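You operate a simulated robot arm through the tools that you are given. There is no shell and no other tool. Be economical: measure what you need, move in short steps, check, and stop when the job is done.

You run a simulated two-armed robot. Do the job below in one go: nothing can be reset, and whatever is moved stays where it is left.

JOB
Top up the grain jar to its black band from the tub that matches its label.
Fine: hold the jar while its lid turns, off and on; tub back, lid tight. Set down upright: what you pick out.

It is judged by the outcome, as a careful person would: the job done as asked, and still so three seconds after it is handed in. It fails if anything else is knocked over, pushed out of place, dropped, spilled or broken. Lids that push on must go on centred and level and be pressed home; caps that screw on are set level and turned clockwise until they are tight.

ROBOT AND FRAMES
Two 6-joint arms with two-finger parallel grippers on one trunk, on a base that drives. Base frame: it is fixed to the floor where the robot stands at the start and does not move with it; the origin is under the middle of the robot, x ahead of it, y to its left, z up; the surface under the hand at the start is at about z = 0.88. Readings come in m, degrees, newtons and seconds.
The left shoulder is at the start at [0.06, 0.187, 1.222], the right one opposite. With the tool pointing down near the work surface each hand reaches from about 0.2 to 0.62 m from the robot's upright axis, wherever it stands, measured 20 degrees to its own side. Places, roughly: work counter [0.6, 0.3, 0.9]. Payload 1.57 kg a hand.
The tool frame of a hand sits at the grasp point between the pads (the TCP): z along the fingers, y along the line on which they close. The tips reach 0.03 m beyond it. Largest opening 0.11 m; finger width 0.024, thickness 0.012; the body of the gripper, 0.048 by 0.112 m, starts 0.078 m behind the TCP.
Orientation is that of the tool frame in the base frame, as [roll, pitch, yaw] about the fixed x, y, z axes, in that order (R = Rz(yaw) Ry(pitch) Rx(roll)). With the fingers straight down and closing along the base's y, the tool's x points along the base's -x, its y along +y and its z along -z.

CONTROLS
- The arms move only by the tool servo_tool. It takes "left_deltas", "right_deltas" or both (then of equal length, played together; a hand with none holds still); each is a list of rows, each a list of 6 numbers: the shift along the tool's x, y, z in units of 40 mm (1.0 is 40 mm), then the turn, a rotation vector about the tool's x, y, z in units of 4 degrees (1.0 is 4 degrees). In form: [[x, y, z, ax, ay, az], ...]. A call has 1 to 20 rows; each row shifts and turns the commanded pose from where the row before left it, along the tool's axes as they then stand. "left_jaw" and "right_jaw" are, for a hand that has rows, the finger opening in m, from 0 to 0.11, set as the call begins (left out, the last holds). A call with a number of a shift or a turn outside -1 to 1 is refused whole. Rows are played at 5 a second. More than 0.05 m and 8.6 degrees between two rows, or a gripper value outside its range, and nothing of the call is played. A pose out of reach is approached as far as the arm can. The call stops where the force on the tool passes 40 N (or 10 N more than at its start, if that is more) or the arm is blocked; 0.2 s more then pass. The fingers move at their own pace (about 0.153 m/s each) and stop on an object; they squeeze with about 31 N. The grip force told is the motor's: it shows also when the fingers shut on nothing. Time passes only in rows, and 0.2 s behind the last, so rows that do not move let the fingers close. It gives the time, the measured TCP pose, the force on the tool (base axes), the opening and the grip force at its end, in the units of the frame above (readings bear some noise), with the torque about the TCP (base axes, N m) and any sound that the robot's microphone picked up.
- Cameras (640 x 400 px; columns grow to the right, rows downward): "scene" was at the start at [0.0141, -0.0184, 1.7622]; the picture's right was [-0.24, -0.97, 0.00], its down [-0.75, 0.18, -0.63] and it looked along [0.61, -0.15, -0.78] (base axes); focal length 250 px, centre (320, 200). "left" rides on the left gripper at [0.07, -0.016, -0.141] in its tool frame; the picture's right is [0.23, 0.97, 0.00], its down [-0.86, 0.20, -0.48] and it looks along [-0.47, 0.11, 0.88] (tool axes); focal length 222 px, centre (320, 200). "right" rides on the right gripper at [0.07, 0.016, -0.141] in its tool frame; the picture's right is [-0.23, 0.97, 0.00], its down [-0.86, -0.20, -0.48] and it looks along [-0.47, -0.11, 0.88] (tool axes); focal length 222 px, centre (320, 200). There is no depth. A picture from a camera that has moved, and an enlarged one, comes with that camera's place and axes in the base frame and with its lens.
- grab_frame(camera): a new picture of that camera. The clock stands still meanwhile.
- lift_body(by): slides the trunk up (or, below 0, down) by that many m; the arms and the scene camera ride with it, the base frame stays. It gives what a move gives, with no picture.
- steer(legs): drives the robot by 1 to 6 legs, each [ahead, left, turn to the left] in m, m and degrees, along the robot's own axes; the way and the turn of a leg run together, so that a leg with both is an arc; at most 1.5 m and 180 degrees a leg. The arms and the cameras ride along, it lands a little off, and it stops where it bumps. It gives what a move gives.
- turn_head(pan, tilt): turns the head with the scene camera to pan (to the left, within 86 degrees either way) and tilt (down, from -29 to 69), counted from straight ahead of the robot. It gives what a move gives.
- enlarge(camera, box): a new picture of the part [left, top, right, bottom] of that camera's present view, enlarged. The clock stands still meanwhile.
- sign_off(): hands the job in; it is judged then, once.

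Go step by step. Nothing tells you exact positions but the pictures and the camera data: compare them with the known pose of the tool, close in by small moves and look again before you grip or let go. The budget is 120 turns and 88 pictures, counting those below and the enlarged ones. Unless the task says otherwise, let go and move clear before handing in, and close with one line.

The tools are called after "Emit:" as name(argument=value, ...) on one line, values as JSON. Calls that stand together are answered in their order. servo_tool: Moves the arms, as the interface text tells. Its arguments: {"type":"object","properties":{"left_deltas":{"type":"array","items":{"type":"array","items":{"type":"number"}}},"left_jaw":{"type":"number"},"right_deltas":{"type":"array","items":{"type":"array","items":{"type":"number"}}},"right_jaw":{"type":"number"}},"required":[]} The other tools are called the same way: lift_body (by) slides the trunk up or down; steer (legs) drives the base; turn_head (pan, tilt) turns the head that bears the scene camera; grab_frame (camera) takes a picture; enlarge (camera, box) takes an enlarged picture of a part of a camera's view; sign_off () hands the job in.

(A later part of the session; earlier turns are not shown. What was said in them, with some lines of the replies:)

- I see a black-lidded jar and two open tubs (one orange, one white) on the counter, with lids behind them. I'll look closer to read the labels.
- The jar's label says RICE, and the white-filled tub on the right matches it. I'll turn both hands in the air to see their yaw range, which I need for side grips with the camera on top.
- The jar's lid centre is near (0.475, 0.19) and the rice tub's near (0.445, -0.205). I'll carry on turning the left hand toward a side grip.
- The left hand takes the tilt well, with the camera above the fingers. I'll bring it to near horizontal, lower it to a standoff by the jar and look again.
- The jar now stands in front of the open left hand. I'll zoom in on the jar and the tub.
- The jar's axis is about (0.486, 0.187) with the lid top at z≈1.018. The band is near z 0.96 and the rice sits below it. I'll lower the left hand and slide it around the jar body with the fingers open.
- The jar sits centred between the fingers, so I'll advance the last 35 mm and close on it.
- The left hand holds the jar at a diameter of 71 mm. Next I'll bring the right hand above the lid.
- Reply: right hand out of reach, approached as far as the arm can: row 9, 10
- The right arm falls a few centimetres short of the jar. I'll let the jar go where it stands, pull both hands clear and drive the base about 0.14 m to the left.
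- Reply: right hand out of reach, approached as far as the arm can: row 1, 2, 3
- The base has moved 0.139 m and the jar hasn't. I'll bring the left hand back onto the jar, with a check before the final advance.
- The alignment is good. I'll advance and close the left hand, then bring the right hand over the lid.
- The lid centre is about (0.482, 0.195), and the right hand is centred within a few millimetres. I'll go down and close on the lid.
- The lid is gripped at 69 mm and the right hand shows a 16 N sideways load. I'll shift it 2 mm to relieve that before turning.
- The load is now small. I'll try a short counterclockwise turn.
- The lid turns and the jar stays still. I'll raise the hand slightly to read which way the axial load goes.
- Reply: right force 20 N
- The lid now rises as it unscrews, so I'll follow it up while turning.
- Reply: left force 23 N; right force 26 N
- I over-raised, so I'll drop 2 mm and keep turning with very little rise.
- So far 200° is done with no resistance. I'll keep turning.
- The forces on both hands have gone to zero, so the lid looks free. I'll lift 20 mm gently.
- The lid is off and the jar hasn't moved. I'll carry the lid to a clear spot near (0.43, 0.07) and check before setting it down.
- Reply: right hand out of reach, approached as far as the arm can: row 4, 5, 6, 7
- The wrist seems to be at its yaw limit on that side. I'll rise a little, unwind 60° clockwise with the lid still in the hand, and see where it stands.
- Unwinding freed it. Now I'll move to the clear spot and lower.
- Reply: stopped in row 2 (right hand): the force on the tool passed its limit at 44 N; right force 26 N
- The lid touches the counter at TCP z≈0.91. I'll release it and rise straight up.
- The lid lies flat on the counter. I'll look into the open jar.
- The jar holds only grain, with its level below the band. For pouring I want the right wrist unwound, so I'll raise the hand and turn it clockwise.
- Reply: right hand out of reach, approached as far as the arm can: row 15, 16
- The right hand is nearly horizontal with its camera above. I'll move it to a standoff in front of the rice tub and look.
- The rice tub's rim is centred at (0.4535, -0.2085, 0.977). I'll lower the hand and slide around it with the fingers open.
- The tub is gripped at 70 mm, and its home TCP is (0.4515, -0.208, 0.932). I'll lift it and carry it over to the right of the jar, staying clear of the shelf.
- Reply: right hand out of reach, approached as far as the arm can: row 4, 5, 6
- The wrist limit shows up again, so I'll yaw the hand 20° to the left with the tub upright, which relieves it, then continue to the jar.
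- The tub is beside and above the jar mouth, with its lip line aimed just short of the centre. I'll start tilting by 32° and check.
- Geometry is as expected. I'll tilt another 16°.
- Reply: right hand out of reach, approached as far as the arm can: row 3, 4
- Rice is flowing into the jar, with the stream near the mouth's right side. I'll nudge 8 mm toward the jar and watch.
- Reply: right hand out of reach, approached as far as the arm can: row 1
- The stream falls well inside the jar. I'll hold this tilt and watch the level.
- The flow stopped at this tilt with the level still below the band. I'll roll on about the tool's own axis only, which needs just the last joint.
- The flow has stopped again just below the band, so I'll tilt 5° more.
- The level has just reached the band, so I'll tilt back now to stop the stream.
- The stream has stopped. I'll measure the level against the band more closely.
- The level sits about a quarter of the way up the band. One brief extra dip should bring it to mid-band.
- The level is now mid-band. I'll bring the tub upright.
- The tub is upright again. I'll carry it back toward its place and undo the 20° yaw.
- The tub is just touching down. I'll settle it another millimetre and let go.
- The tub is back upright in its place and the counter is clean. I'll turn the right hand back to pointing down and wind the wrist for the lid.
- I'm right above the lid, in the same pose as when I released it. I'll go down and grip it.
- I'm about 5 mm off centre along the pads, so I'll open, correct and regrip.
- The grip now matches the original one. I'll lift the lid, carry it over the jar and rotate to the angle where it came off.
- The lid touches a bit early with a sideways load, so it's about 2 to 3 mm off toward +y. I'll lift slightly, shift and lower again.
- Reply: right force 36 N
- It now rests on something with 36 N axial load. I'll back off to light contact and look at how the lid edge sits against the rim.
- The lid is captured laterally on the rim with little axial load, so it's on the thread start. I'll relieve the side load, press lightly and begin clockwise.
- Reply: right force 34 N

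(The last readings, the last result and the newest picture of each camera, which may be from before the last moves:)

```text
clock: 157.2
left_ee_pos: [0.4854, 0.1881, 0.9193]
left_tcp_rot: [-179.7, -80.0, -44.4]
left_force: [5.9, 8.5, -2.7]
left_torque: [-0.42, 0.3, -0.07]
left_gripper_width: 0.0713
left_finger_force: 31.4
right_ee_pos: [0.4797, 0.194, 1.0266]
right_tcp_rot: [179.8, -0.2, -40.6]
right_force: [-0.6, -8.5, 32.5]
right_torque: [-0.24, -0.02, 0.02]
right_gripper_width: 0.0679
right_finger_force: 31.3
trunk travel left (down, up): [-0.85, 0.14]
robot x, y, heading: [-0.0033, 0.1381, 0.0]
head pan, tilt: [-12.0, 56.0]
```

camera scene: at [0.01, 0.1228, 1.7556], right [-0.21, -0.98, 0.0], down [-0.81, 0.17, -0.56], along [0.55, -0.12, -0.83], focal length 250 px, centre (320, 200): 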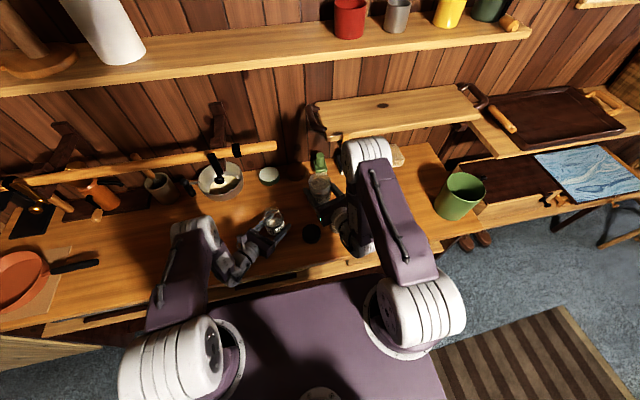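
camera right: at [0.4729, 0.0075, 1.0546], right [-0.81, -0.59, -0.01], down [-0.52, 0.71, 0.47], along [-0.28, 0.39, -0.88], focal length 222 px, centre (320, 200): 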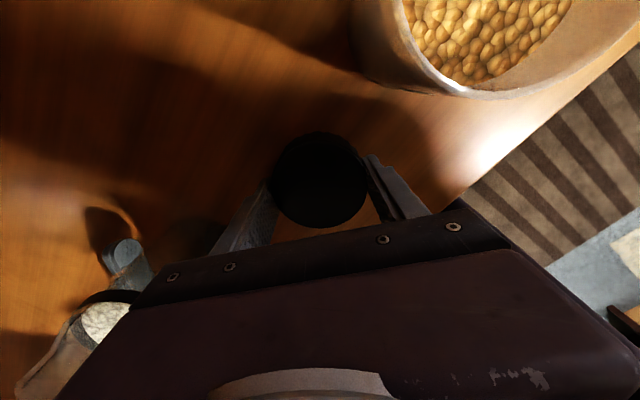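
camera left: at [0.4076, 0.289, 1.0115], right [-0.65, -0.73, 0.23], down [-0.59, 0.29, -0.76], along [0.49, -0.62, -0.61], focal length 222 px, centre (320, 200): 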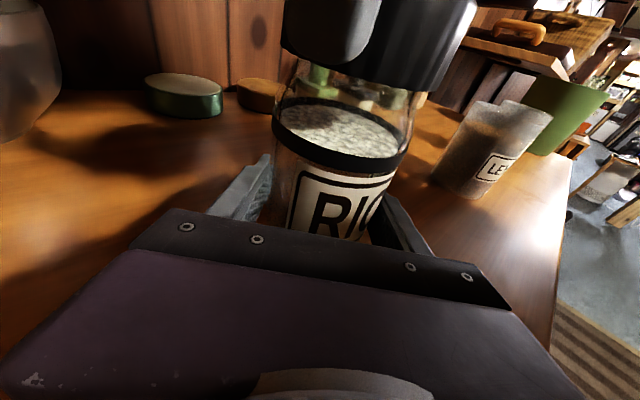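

Emit:
servo_tool(right_deltas=[[0.012, 0.015, -0.05, 0, 0, 0], [0, 0, 0.0015, 0, 0, 1], [0, 0, 0.0015, 0, 0, 1], [0, 0, 0.0015, 0, 0, 1], [0, 0, 0.0015, 0, 0, 1], [0, 0, 0.0015, 0, 0, 1], [0, 0, 0.0015, 0, 0, 1], [0, 0, 0.0015, 0, 0, 1], [0, 0, 0.0015, 0, 0, 1], [0, 0, 0.0015, 0, 0, 1], [0, 0, 0.0015, 0, 0, 1]])

```text
clock: 159.6
left_ee_pos: [0.4865, 0.1887, 0.9183]
left_tcp_rot: [179.9, -80.0, -44.1]
left_force: [-10.4, -6.4, 11.2]
left_torque: [0.67, -0.44, 0.14]
left_gripper_width: 0.0716
left_finger_force: 30.9
right_ee_pos: [0.4812, 0.1939, 1.0283]
right_tcp_rot: [179.8, -0.1, -80.6]
right_force: [7.4, 5.8, -5.5]
right_torque: [0.14, -0.07, 0.0]
right_gripper_width: 0.0677
right_finger_force: 31.0
trunk travel left (down, up): [-0.85, 0.14]
robot x, y, heading: [0.0003, 0.1399, -0.1]
head pan, tilt: [-12.0, 56.0]
```

Emit:
servo_tool(right_deltas=[[-0.012, -0.022, 0.025, 0, 0, 0], [0, 0, 0.0018, 0, 0, 1], [0, 0, 0.0018, 0, 0, 1], [0, 0, 0.0018, 0, 0, 1], [0, 0, 0.0018, 0, 0, 1], [0, 0, 0.0018, 0, 0, 1], [0, 0, 0.0018, 0, 0, 1], [0, 0, 0.0018, 0, 0, 1], [0, 0, 0.0018, 0, 0, 1], [0, 0, 0.0018, 0, 0, 1], [0, 0, 0.0018, 0, 0, 1], [0, 0, 0.0018, 0, 0, 1], [0, 0, 0.0018, 0, 0, 1]])

Emit:
enlarge(camera="left", box=[250, 10, 490, 160])

```text
clock: 162.4
left_ee_pos: [0.4854, 0.1883, 0.918]
left_tcp_rot: [180.0, -80.1, -44.1]
left_force: [-12.5, 0.4, 2.5]
left_torque: [0.13, -1.04, 0.06]
left_gripper_width: 0.0716
left_finger_force: 31.2
right_ee_pos: [0.4825, 0.1945, 1.0261]
right_tcp_rot: [-179.8, -0.1, -128.5]
right_force: [13.2, -2.4, 8.5]
right_torque: [-0.09, -0.08, -0.02]
right_gripper_width: 0.0679
right_finger_force: 31.7
trunk travel left (down, up): [-0.85, 0.14]
robot x, y, heading: [-0.0002, 0.1414, 0.1]
head pan, tilt: [-12.0, 56.0]
```

```text
2.67 times, centred on (370, 85) of left
camera zoom: at [0.407, 0.2888, 1.0116], right [-0.65, -0.73, 0.22], down [-0.58, 0.29, -0.76], along [0.49, -0.62, -0.61], focal length 592 px, centre (187, 507)
```

zoom: 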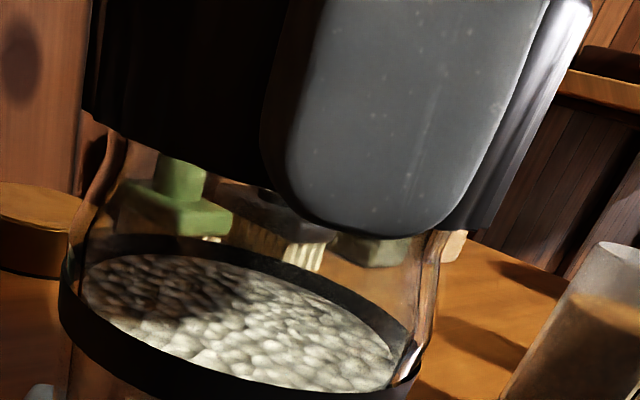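

The lid is level and has come down about 3 mm, so it's threading well. I'll keep turning.

Emit:
servo_tool(right_deltas=[[-0.016, -0.032, 0, 0, 0, 0], [0, 0, 0.0018, 0, 0, 1], [0, 0, 0.0018, 0, 0, 1], [0, 0, 0.0018, 0, 0, 1], [0, 0, 0.0018, 0, 0, 1], [0, 0, 0.0018, 0, 0, 1], [0, 0, 0.0018, 0, 0, 1], [0, 0, 0.0018, 0, 0, 1], [0, 0, 0.0018, 0, 0, 1], [0, 0, 0.0018, 0, 0, 1], [0, 0, 0.0018, 0, 0, 1], [0, 0, 0.0018, 0, 0, 1], [0, 0, 0.0018, 0, 0, 1], [0, 0, 0.0018, 0, 0, 1], [0, 0, 0.0018, 0, 0, 1], [0, 0, 0.0018, 0, 0, 1]])

```text
clock: 165.8
left_ee_pos: [0.4867, 0.1881, 0.9188]
left_tcp_rot: [-179.9, -79.9, -44.2]
left_force: [14.0, -3.2, -13.0]
left_torque: [-0.6, 0.63, -0.02]
left_gripper_width: 0.0711
left_finger_force: 31.1
right_ee_pos: [0.4825, 0.1928, 1.0262]
right_tcp_rot: [-179.8, 0.0, 171.4]
right_force: [-12.5, -0.6, 33.8]
right_torque: [0.01, 0.32, -0.01]
right_gripper_width: 0.0677
right_finger_force: 30.5
trunk travel left (down, up): [-0.85, 0.14]
robot x, y, heading: [0.0009, 0.1349, 0.1]
head pan, tilt: [-12.0, 56.0]
```

Emit:
servo_tool(right_deltas=[[0.032, -0.005, -0.05, 0, 0, 0], [0, 0, 0.0015, 0, 0, 1], [0, 0, 0.0015, 0, 0, 1], [0, 0, 0.0015, 0, 0, 1], [0, 0, 0.0015, 0, 0, 1], [0, 0, 0.0015, 0, 0, 1], [0, 0, 0.0015, 0, 0, 1], [0, 0, 0.0015, 0, 0, 1], [0, 0, 0.0015, 0, 0, 1], [0, 0, 0.0015, 0, 0, 1], [0, 0, 0.0015, 0, 0, 1], [0, 0, 0.0015, 0, 0, 1], [0, 0, 0.0015, 0, 0, 1]])

```text
clock: 168.6
left_ee_pos: [0.4867, 0.1887, 0.9185]
left_tcp_rot: [179.8, -79.9, -43.9]
left_force: [-6.3, 2.8, 0.4]
left_torque: [-0.42, 0.19, 0.07]
left_gripper_width: 0.0712
left_finger_force: 31.2
right_ee_pos: [0.4817, 0.1943, 1.0255]
right_tcp_rot: [-179.8, 0.2, 123.3]
right_force: [4.0, -3.9, 2.8]
right_torque: [0.06, -0.35, 0.01]
right_gripper_width: 0.0678
right_finger_force: 31.1
trunk travel left (down, up): [-0.85, 0.14]
robot x, y, heading: [0.0018, 0.1386, -0.1]
head pan, tilt: [-12.0, 56.0]
```

Emit:
servo_tool(right_deltas=[[0, 0, 0.02, 0, 0, 0], [0, 0, 0.0015, 0, 0, 1], [0, 0, 0.0015, 0, 0, 1], [0, 0, 0.0015, 0, 0, 1], [0, 0, 0.0015, 0, 0, 1], [0, 0, 0.0015, 0, 0, 1], [0, 0, 0.0015, 0, 0, 1], [0, 0, 0.0015, 0, 0, 1]])

Emit:
enlarge(camera="left", box=[250, 10, 490, 160])

```text
clock: 170.4
left_ee_pos: [0.487, 0.1877, 0.9185]
left_tcp_rot: [-179.3, -80.0, -44.9]
left_force: [12.9, -3.8, -5.8]
left_torque: [-0.13, 0.52, -0.69]
left_gripper_width: 0.0707
left_finger_force: 30.9
right_ee_pos: [0.4804, 0.1939, 1.0244]
right_tcp_rot: [-179.9, 0.1, 95.5]
right_force: [-14.8, -0.2, 22.1]
right_torque: [0.26, 0.68, 0.68]
right_gripper_width: 0.0678
right_finger_force: 31.1
trunk travel left (down, up): [-0.85, 0.14]
robot x, y, heading: [0.0021, 0.1367, -0.3]
head pan, tilt: [-12.0, 56.0]
```

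```text
2.67 times, centred on (370, 85) of left
camera zoom: at [0.4068, 0.2884, 1.0123], right [-0.65, -0.73, 0.22], down [-0.58, 0.29, -0.76], along [0.49, -0.62, -0.61], focal length 592 px, centre (187, 507)
```

zoom: 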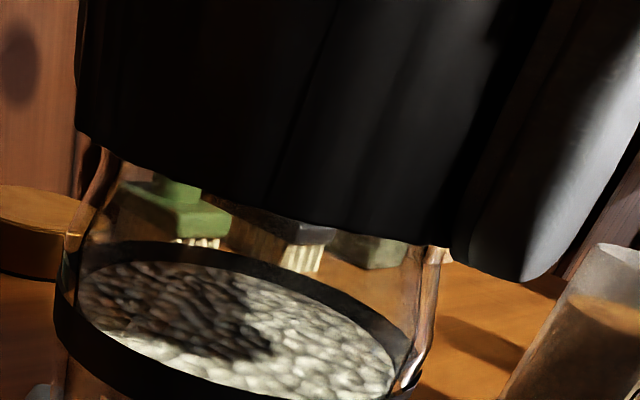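

Torque has appeared (0.68 N·m) at the original angle, so the lid is seating. I'll turn a little more to snug it.

Emit:
servo_tool(right_deltas=[[0.0, -0.025, 0, 0, 0, 0], [0, 0, 0, 0, 0, 1], [0, 0, 0, 0, 0, 1], [0, 0, 0, 0, 0, 0]])

```text
clock: 171.4
left_ee_pos: [0.4873, 0.1899, 0.9176]
left_tcp_rot: [-179.9, -80.1, -44.2]
left_force: [1.7, 4.2, 6.2]
left_torque: [-0.02, 0.2, 0.07]
left_gripper_width: 0.0684
left_finger_force: 31.7
right_ee_pos: [0.48, 0.1945, 1.0243]
right_tcp_rot: [-179.9, 0.3, 87.5]
right_force: [-2.5, -1.0, 4.3]
right_torque: [0.06, 0.01, 0.06]
right_gripper_width: 0.0677
right_finger_force: 30.8
trunk travel left (down, up): [-0.85, 0.14]
robot x, y, heading: [0.0014, 0.1405, -0.1]
head pan, tilt: [-12.0, 56.0]
```

The torque dropped and the left grip width changed, so I need to look at the jar.

Emit:
grab_frame(camera="left")

Emit:
enlarge(camera="scene", box=[230, 180, 326, 240])

```text
14 pictures are left
camera left: at [0.407, 0.2899, 1.0119], right [-0.65, -0.73, 0.22], down [-0.58, 0.29, -0.76], along [0.49, -0.62, -0.61], focal length 222 px, centre (320, 200)
```

left: 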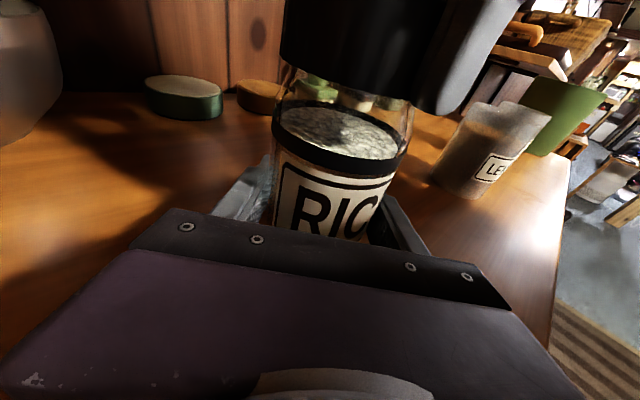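

```text
6.67 times, centred on (278, 210) of scene
camera zoom: at [0.0079, 0.1239, 1.7556], right [-0.21, -0.98, 0.0], down [-0.81, 0.17, -0.56], along [0.55, -0.12, -0.83], focal length 1663 px, centre (600, 133)
```

zoom: 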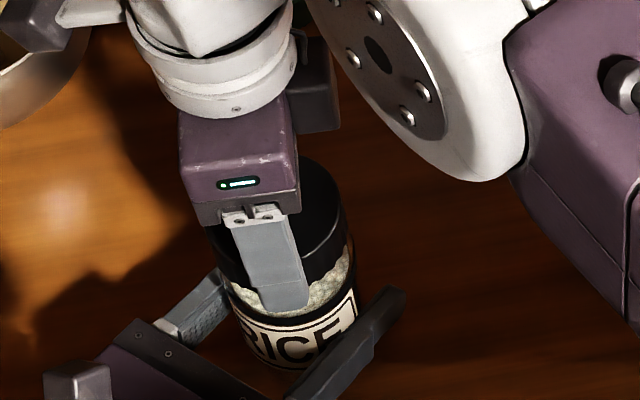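

The jar slipped about 8° in the left hand together with the lid, which means the lid is tight. I'll make one short confirming turn.

Emit:
servo_tool(right_deltas=[[0, 0, 0, 0, 0, 1], [0, 0, 0, 0, 0, 0]])

```text
clock: 172.0
left_ee_pos: [0.4871, 0.1894, 0.9175]
left_tcp_rot: [-179.8, -79.9, -44.2]
left_force: [8.0, 3.4, 3.1]
left_torque: [0.06, 0.17, -0.1]
left_gripper_width: 0.0669
left_finger_force: 31.3
right_ee_pos: [0.4811, 0.1946, 1.026]
right_tcp_rot: [179.9, 0.3, 83.4]
right_force: [-4.0, -1.8, 10.6]
right_torque: [-0.02, 0.01, 0.11]
right_gripper_width: 0.0679
right_finger_force: 30.8
trunk travel left (down, up): [-0.85, 0.14]
robot x, y, heading: [0.0017, 0.1399, 0.1]
head pan, tilt: [-12.0, 56.0]
```

The left grip looks like it's settling onto flats of the jar. I'll turn slightly further and watch for the torque to build.

Emit:
servo_tool(right_deltas=[[0, 0, 0, 0, 0, 1], [0, 0, 0, 0, 0, 1], [0, 0, 0, 0, 0, 0]])

```text
clock: 172.8
left_ee_pos: [0.4876, 0.1884, 0.919]
left_tcp_rot: [179.9, -80.1, -44.2]
left_force: [12.8, 3.8, 3.6]
left_torque: [0.03, 0.69, -1.59]
left_gripper_width: 0.067
left_finger_force: 31.1
right_ee_pos: [0.4795, 0.1939, 1.0235]
right_tcp_rot: [-179.9, 0.2, 75.4]
right_force: [-11.9, -1.1, 6.5]
right_torque: [-0.09, 0.31, 1.54]
right_gripper_width: 0.0687
right_finger_force: 30.7
trunk travel left (down, up): [-0.85, 0.14]
robot x, y, heading: [-0.0038, 0.1381, -0.1]
head pan, tilt: [-12.0, 56.0]
```

Torque built to 1.5 N·m, so the lid is tight. I'll open the right hand and rise straight up.

Emit:
servo_tool(right_deltas=[[0, 0, 0, 0, 0, 0], [0, 0, 0, 0, 0, 0], [0, 0, -0.5, 0, 0, 0], [0, 0, -1, 0, 0, 0], [0, 0, -1, 0, 0, 0], [0, 0, -1, 0, 0, 0], [0, 0, -1, 0, 0, 0]], right_jaw=0.095)

Emit:
grab_frame(camera="left")

Emit:
grab_frame(camera="right")

```text
clock: 174.4
left_ee_pos: [0.4865, 0.1896, 0.9181]
left_tcp_rot: [180.0, -79.9, -44.1]
left_force: [-2.3, -1.3, 7.9]
left_torque: [-0.15, -0.1, -0.02]
left_gripper_width: 0.0663
left_finger_force: 31.2
right_ee_pos: [0.4798, 0.1954, 1.2049]
right_tcp_rot: [-180.0, 0.3, 75.5]
right_force: [0.3, 0.0, 0.7]
right_torque: [0.03, -0.03, -0.01]
right_gripper_width: 0.0949
right_finger_force: 0.0
trunk travel left (down, up): [-0.85, 0.14]
robot x, y, heading: [0.0007, 0.1353, 0.0]
head pan, tilt: [-12.0, 56.0]
```

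```text
12 pictures are left
camera left: at [0.4067, 0.2888, 1.0116], right [-0.65, -0.73, 0.22], down [-0.58, 0.29, -0.76], along [0.49, -0.62, -0.61], focal length 222 px, centre (320, 200)
```

left: 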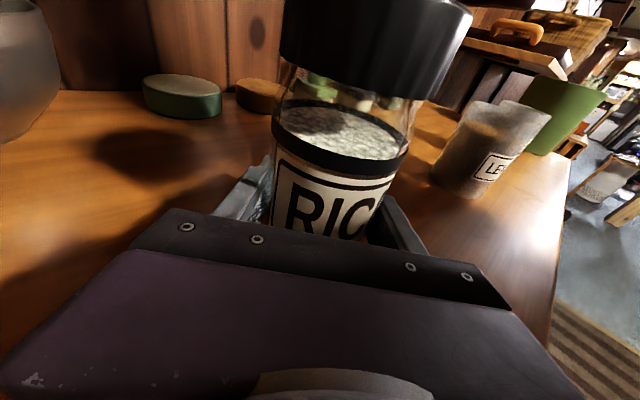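

```text
11 pictures are left
camera right: at [0.5134, 0.2567, 1.3465], right [0.89, -0.46, 0.0], down [-0.41, -0.78, 0.48], along [-0.22, -0.43, -0.88], focal length 222 px, centre (320, 200)
```

right: 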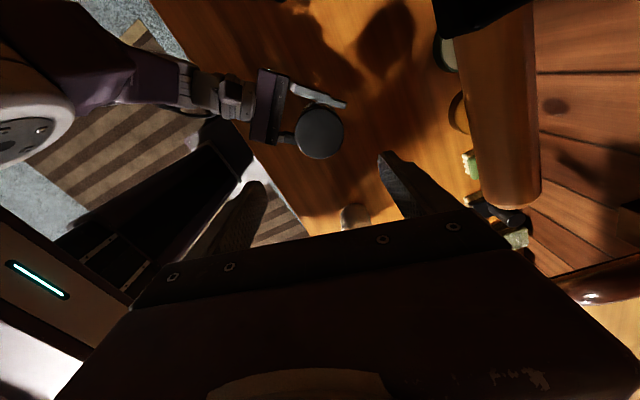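

The lid sits level and tight, and the grain is at the band. I'll release the jar with the left hand, back away, and draw the right hand clear.

Emit:
servo_tool(left_deltas=[[0, 0, 0, 0, 0, 0], [0, 0, 0, 0, 0, 0], [0, 0, 0, 0, 0, 0]], left_jaw=0.11)

Emit:
servo_tool(left_deltas=[[-0.09, 0, -0.5, 0, 0, 0], [-0.152, 0, -0.862, 0, 0, 0], [-0.152, 0, -0.862, 0, 0, 0], [-0.152, 0, -0.862, 0, 0, 0], [0.9, 0, -0.16, 0, 0, 0], [0.9, 0, -0.16, 0, 0, 0], [0.9, 0, -0.16, 0, 0, 0], [0.9, 0, -0.16, 0, 0, 0]], right_deltas=[[0, 0, 0, 0, 0, 0], [0, 0, 0, 0, 0, 0], [-0.9, 0, 0, 0, 0, 0], [-0.9, 0, 0, 0, 0, 0], [-0.9, 0, 0, 0, 0, 0], [-0.9, 0, 0, 0, 0, 0], [-0.9, 0, 0, 0, 0, 0], [0, 0, 0, 0, 0, 0]])

Emit:
grab_frame(camera="left")

Emit:
enlarge(camera="scene", box=[200, 150, 440, 300])

```text
clock: 175.2
left_ee_pos: [0.4875, 0.1886, 0.9169]
left_tcp_rot: [179.7, -79.9, -43.8]
left_force: [-0.6, -0.8, 0.2]
left_torque: [-0.01, 0.03, 0.02]
left_gripper_width: 0.1099
left_finger_force: 0.0
right_ee_pos: [0.4818, 0.194, 1.2031]
right_tcp_rot: [-179.9, 0.4, 75.5]
right_force: [0.4, -0.2, 0.2]
right_torque: [-0.02, 0.02, -0.01]
right_gripper_width: 0.095
right_finger_force: 0.1
trunk travel left (down, up): [-0.85, 0.14]
robot x, y, heading: [0.0026, 0.1358, -0.4]
head pan, tilt: [-12.0, 56.0]
```

```text
clock: 177.0
left_ee_pos: [0.3963, 0.2753, 1.0657]
left_tcp_rot: [179.6, -80.0, -43.8]
left_force: [-0.3, -1.1, -0.2]
left_torque: [0.0, -0.01, 0.02]
left_gripper_width: 0.11
left_finger_force: 0.2
right_ee_pos: [0.4351, 0.0211, 1.204]
right_tcp_rot: [-179.9, 0.1, 75.5]
right_force: [-0.3, -0.2, -0.4]
right_torque: [0.02, 0.02, 0.0]
right_gripper_width: 0.0952
right_finger_force: 0.0
trunk travel left (down, up): [-0.85, 0.14]
robot x, y, heading: [-0.0001, 0.1375, 0.1]
head pan, tilt: [-12.0, 56.0]
```

```text
10 pictures are left
camera left: at [0.3171, 0.3749, 1.1595], right [-0.65, -0.73, 0.22], down [-0.58, 0.29, -0.76], along [0.49, -0.62, -0.61], focal length 222 px, centre (320, 200)
```

left: 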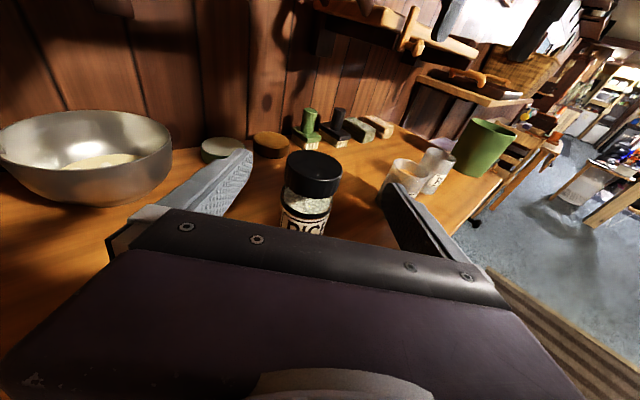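

```text
2.67 times, centred on (320, 225) of scene
camera zoom: at [0.0097, 0.1231, 1.7555], right [-0.21, -0.98, 0.0], down [-0.81, 0.17, -0.56], along [0.55, -0.12, -0.83], focal length 665 px, centre (320, 133)
```

zoom: 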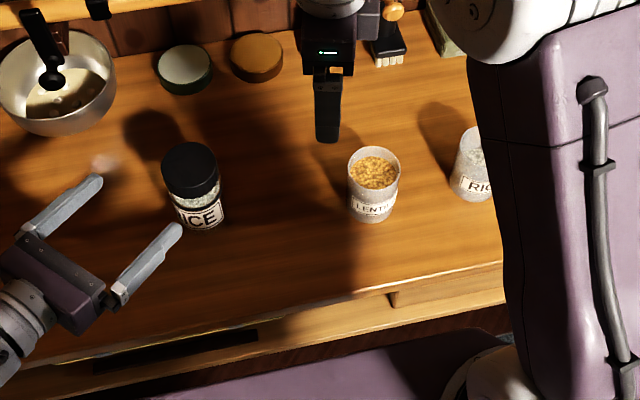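

Everything stands upright. I'll take one close look at the lid's seat.

Emit:
enlarge(camera="left", box=[250, 125, 450, 250])

```text
3.20 times, centred on (350, 188) of left
camera zoom: at [0.3171, 0.3749, 1.1595], right [-0.65, -0.73, 0.22], down [-0.58, 0.29, -0.76], along [0.49, -0.62, -0.61], focal length 711 px, centre (224, 240)
```

zoom: 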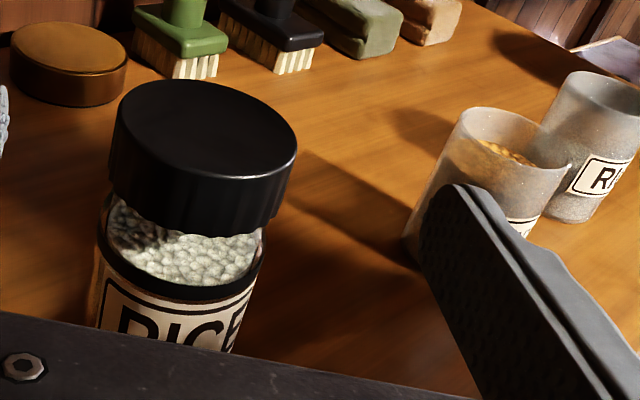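

The lid is level and seated with the same gap to the band as at the start, the grain is at the band, and both tubs are upright in place. I'm handing in.

Emit:
sign_off()

```text
The job is handed in.
```

The rice jar is filled to about the middle of its black band from the RICE tub. Its lid is screwed on tight and level, the tub is back upright in its place, and I saw no spills or anything else disturbed. While I tightened the lid, the jar turned slightly in the left hand (about 10–15°), so its label faces a little differently than before.
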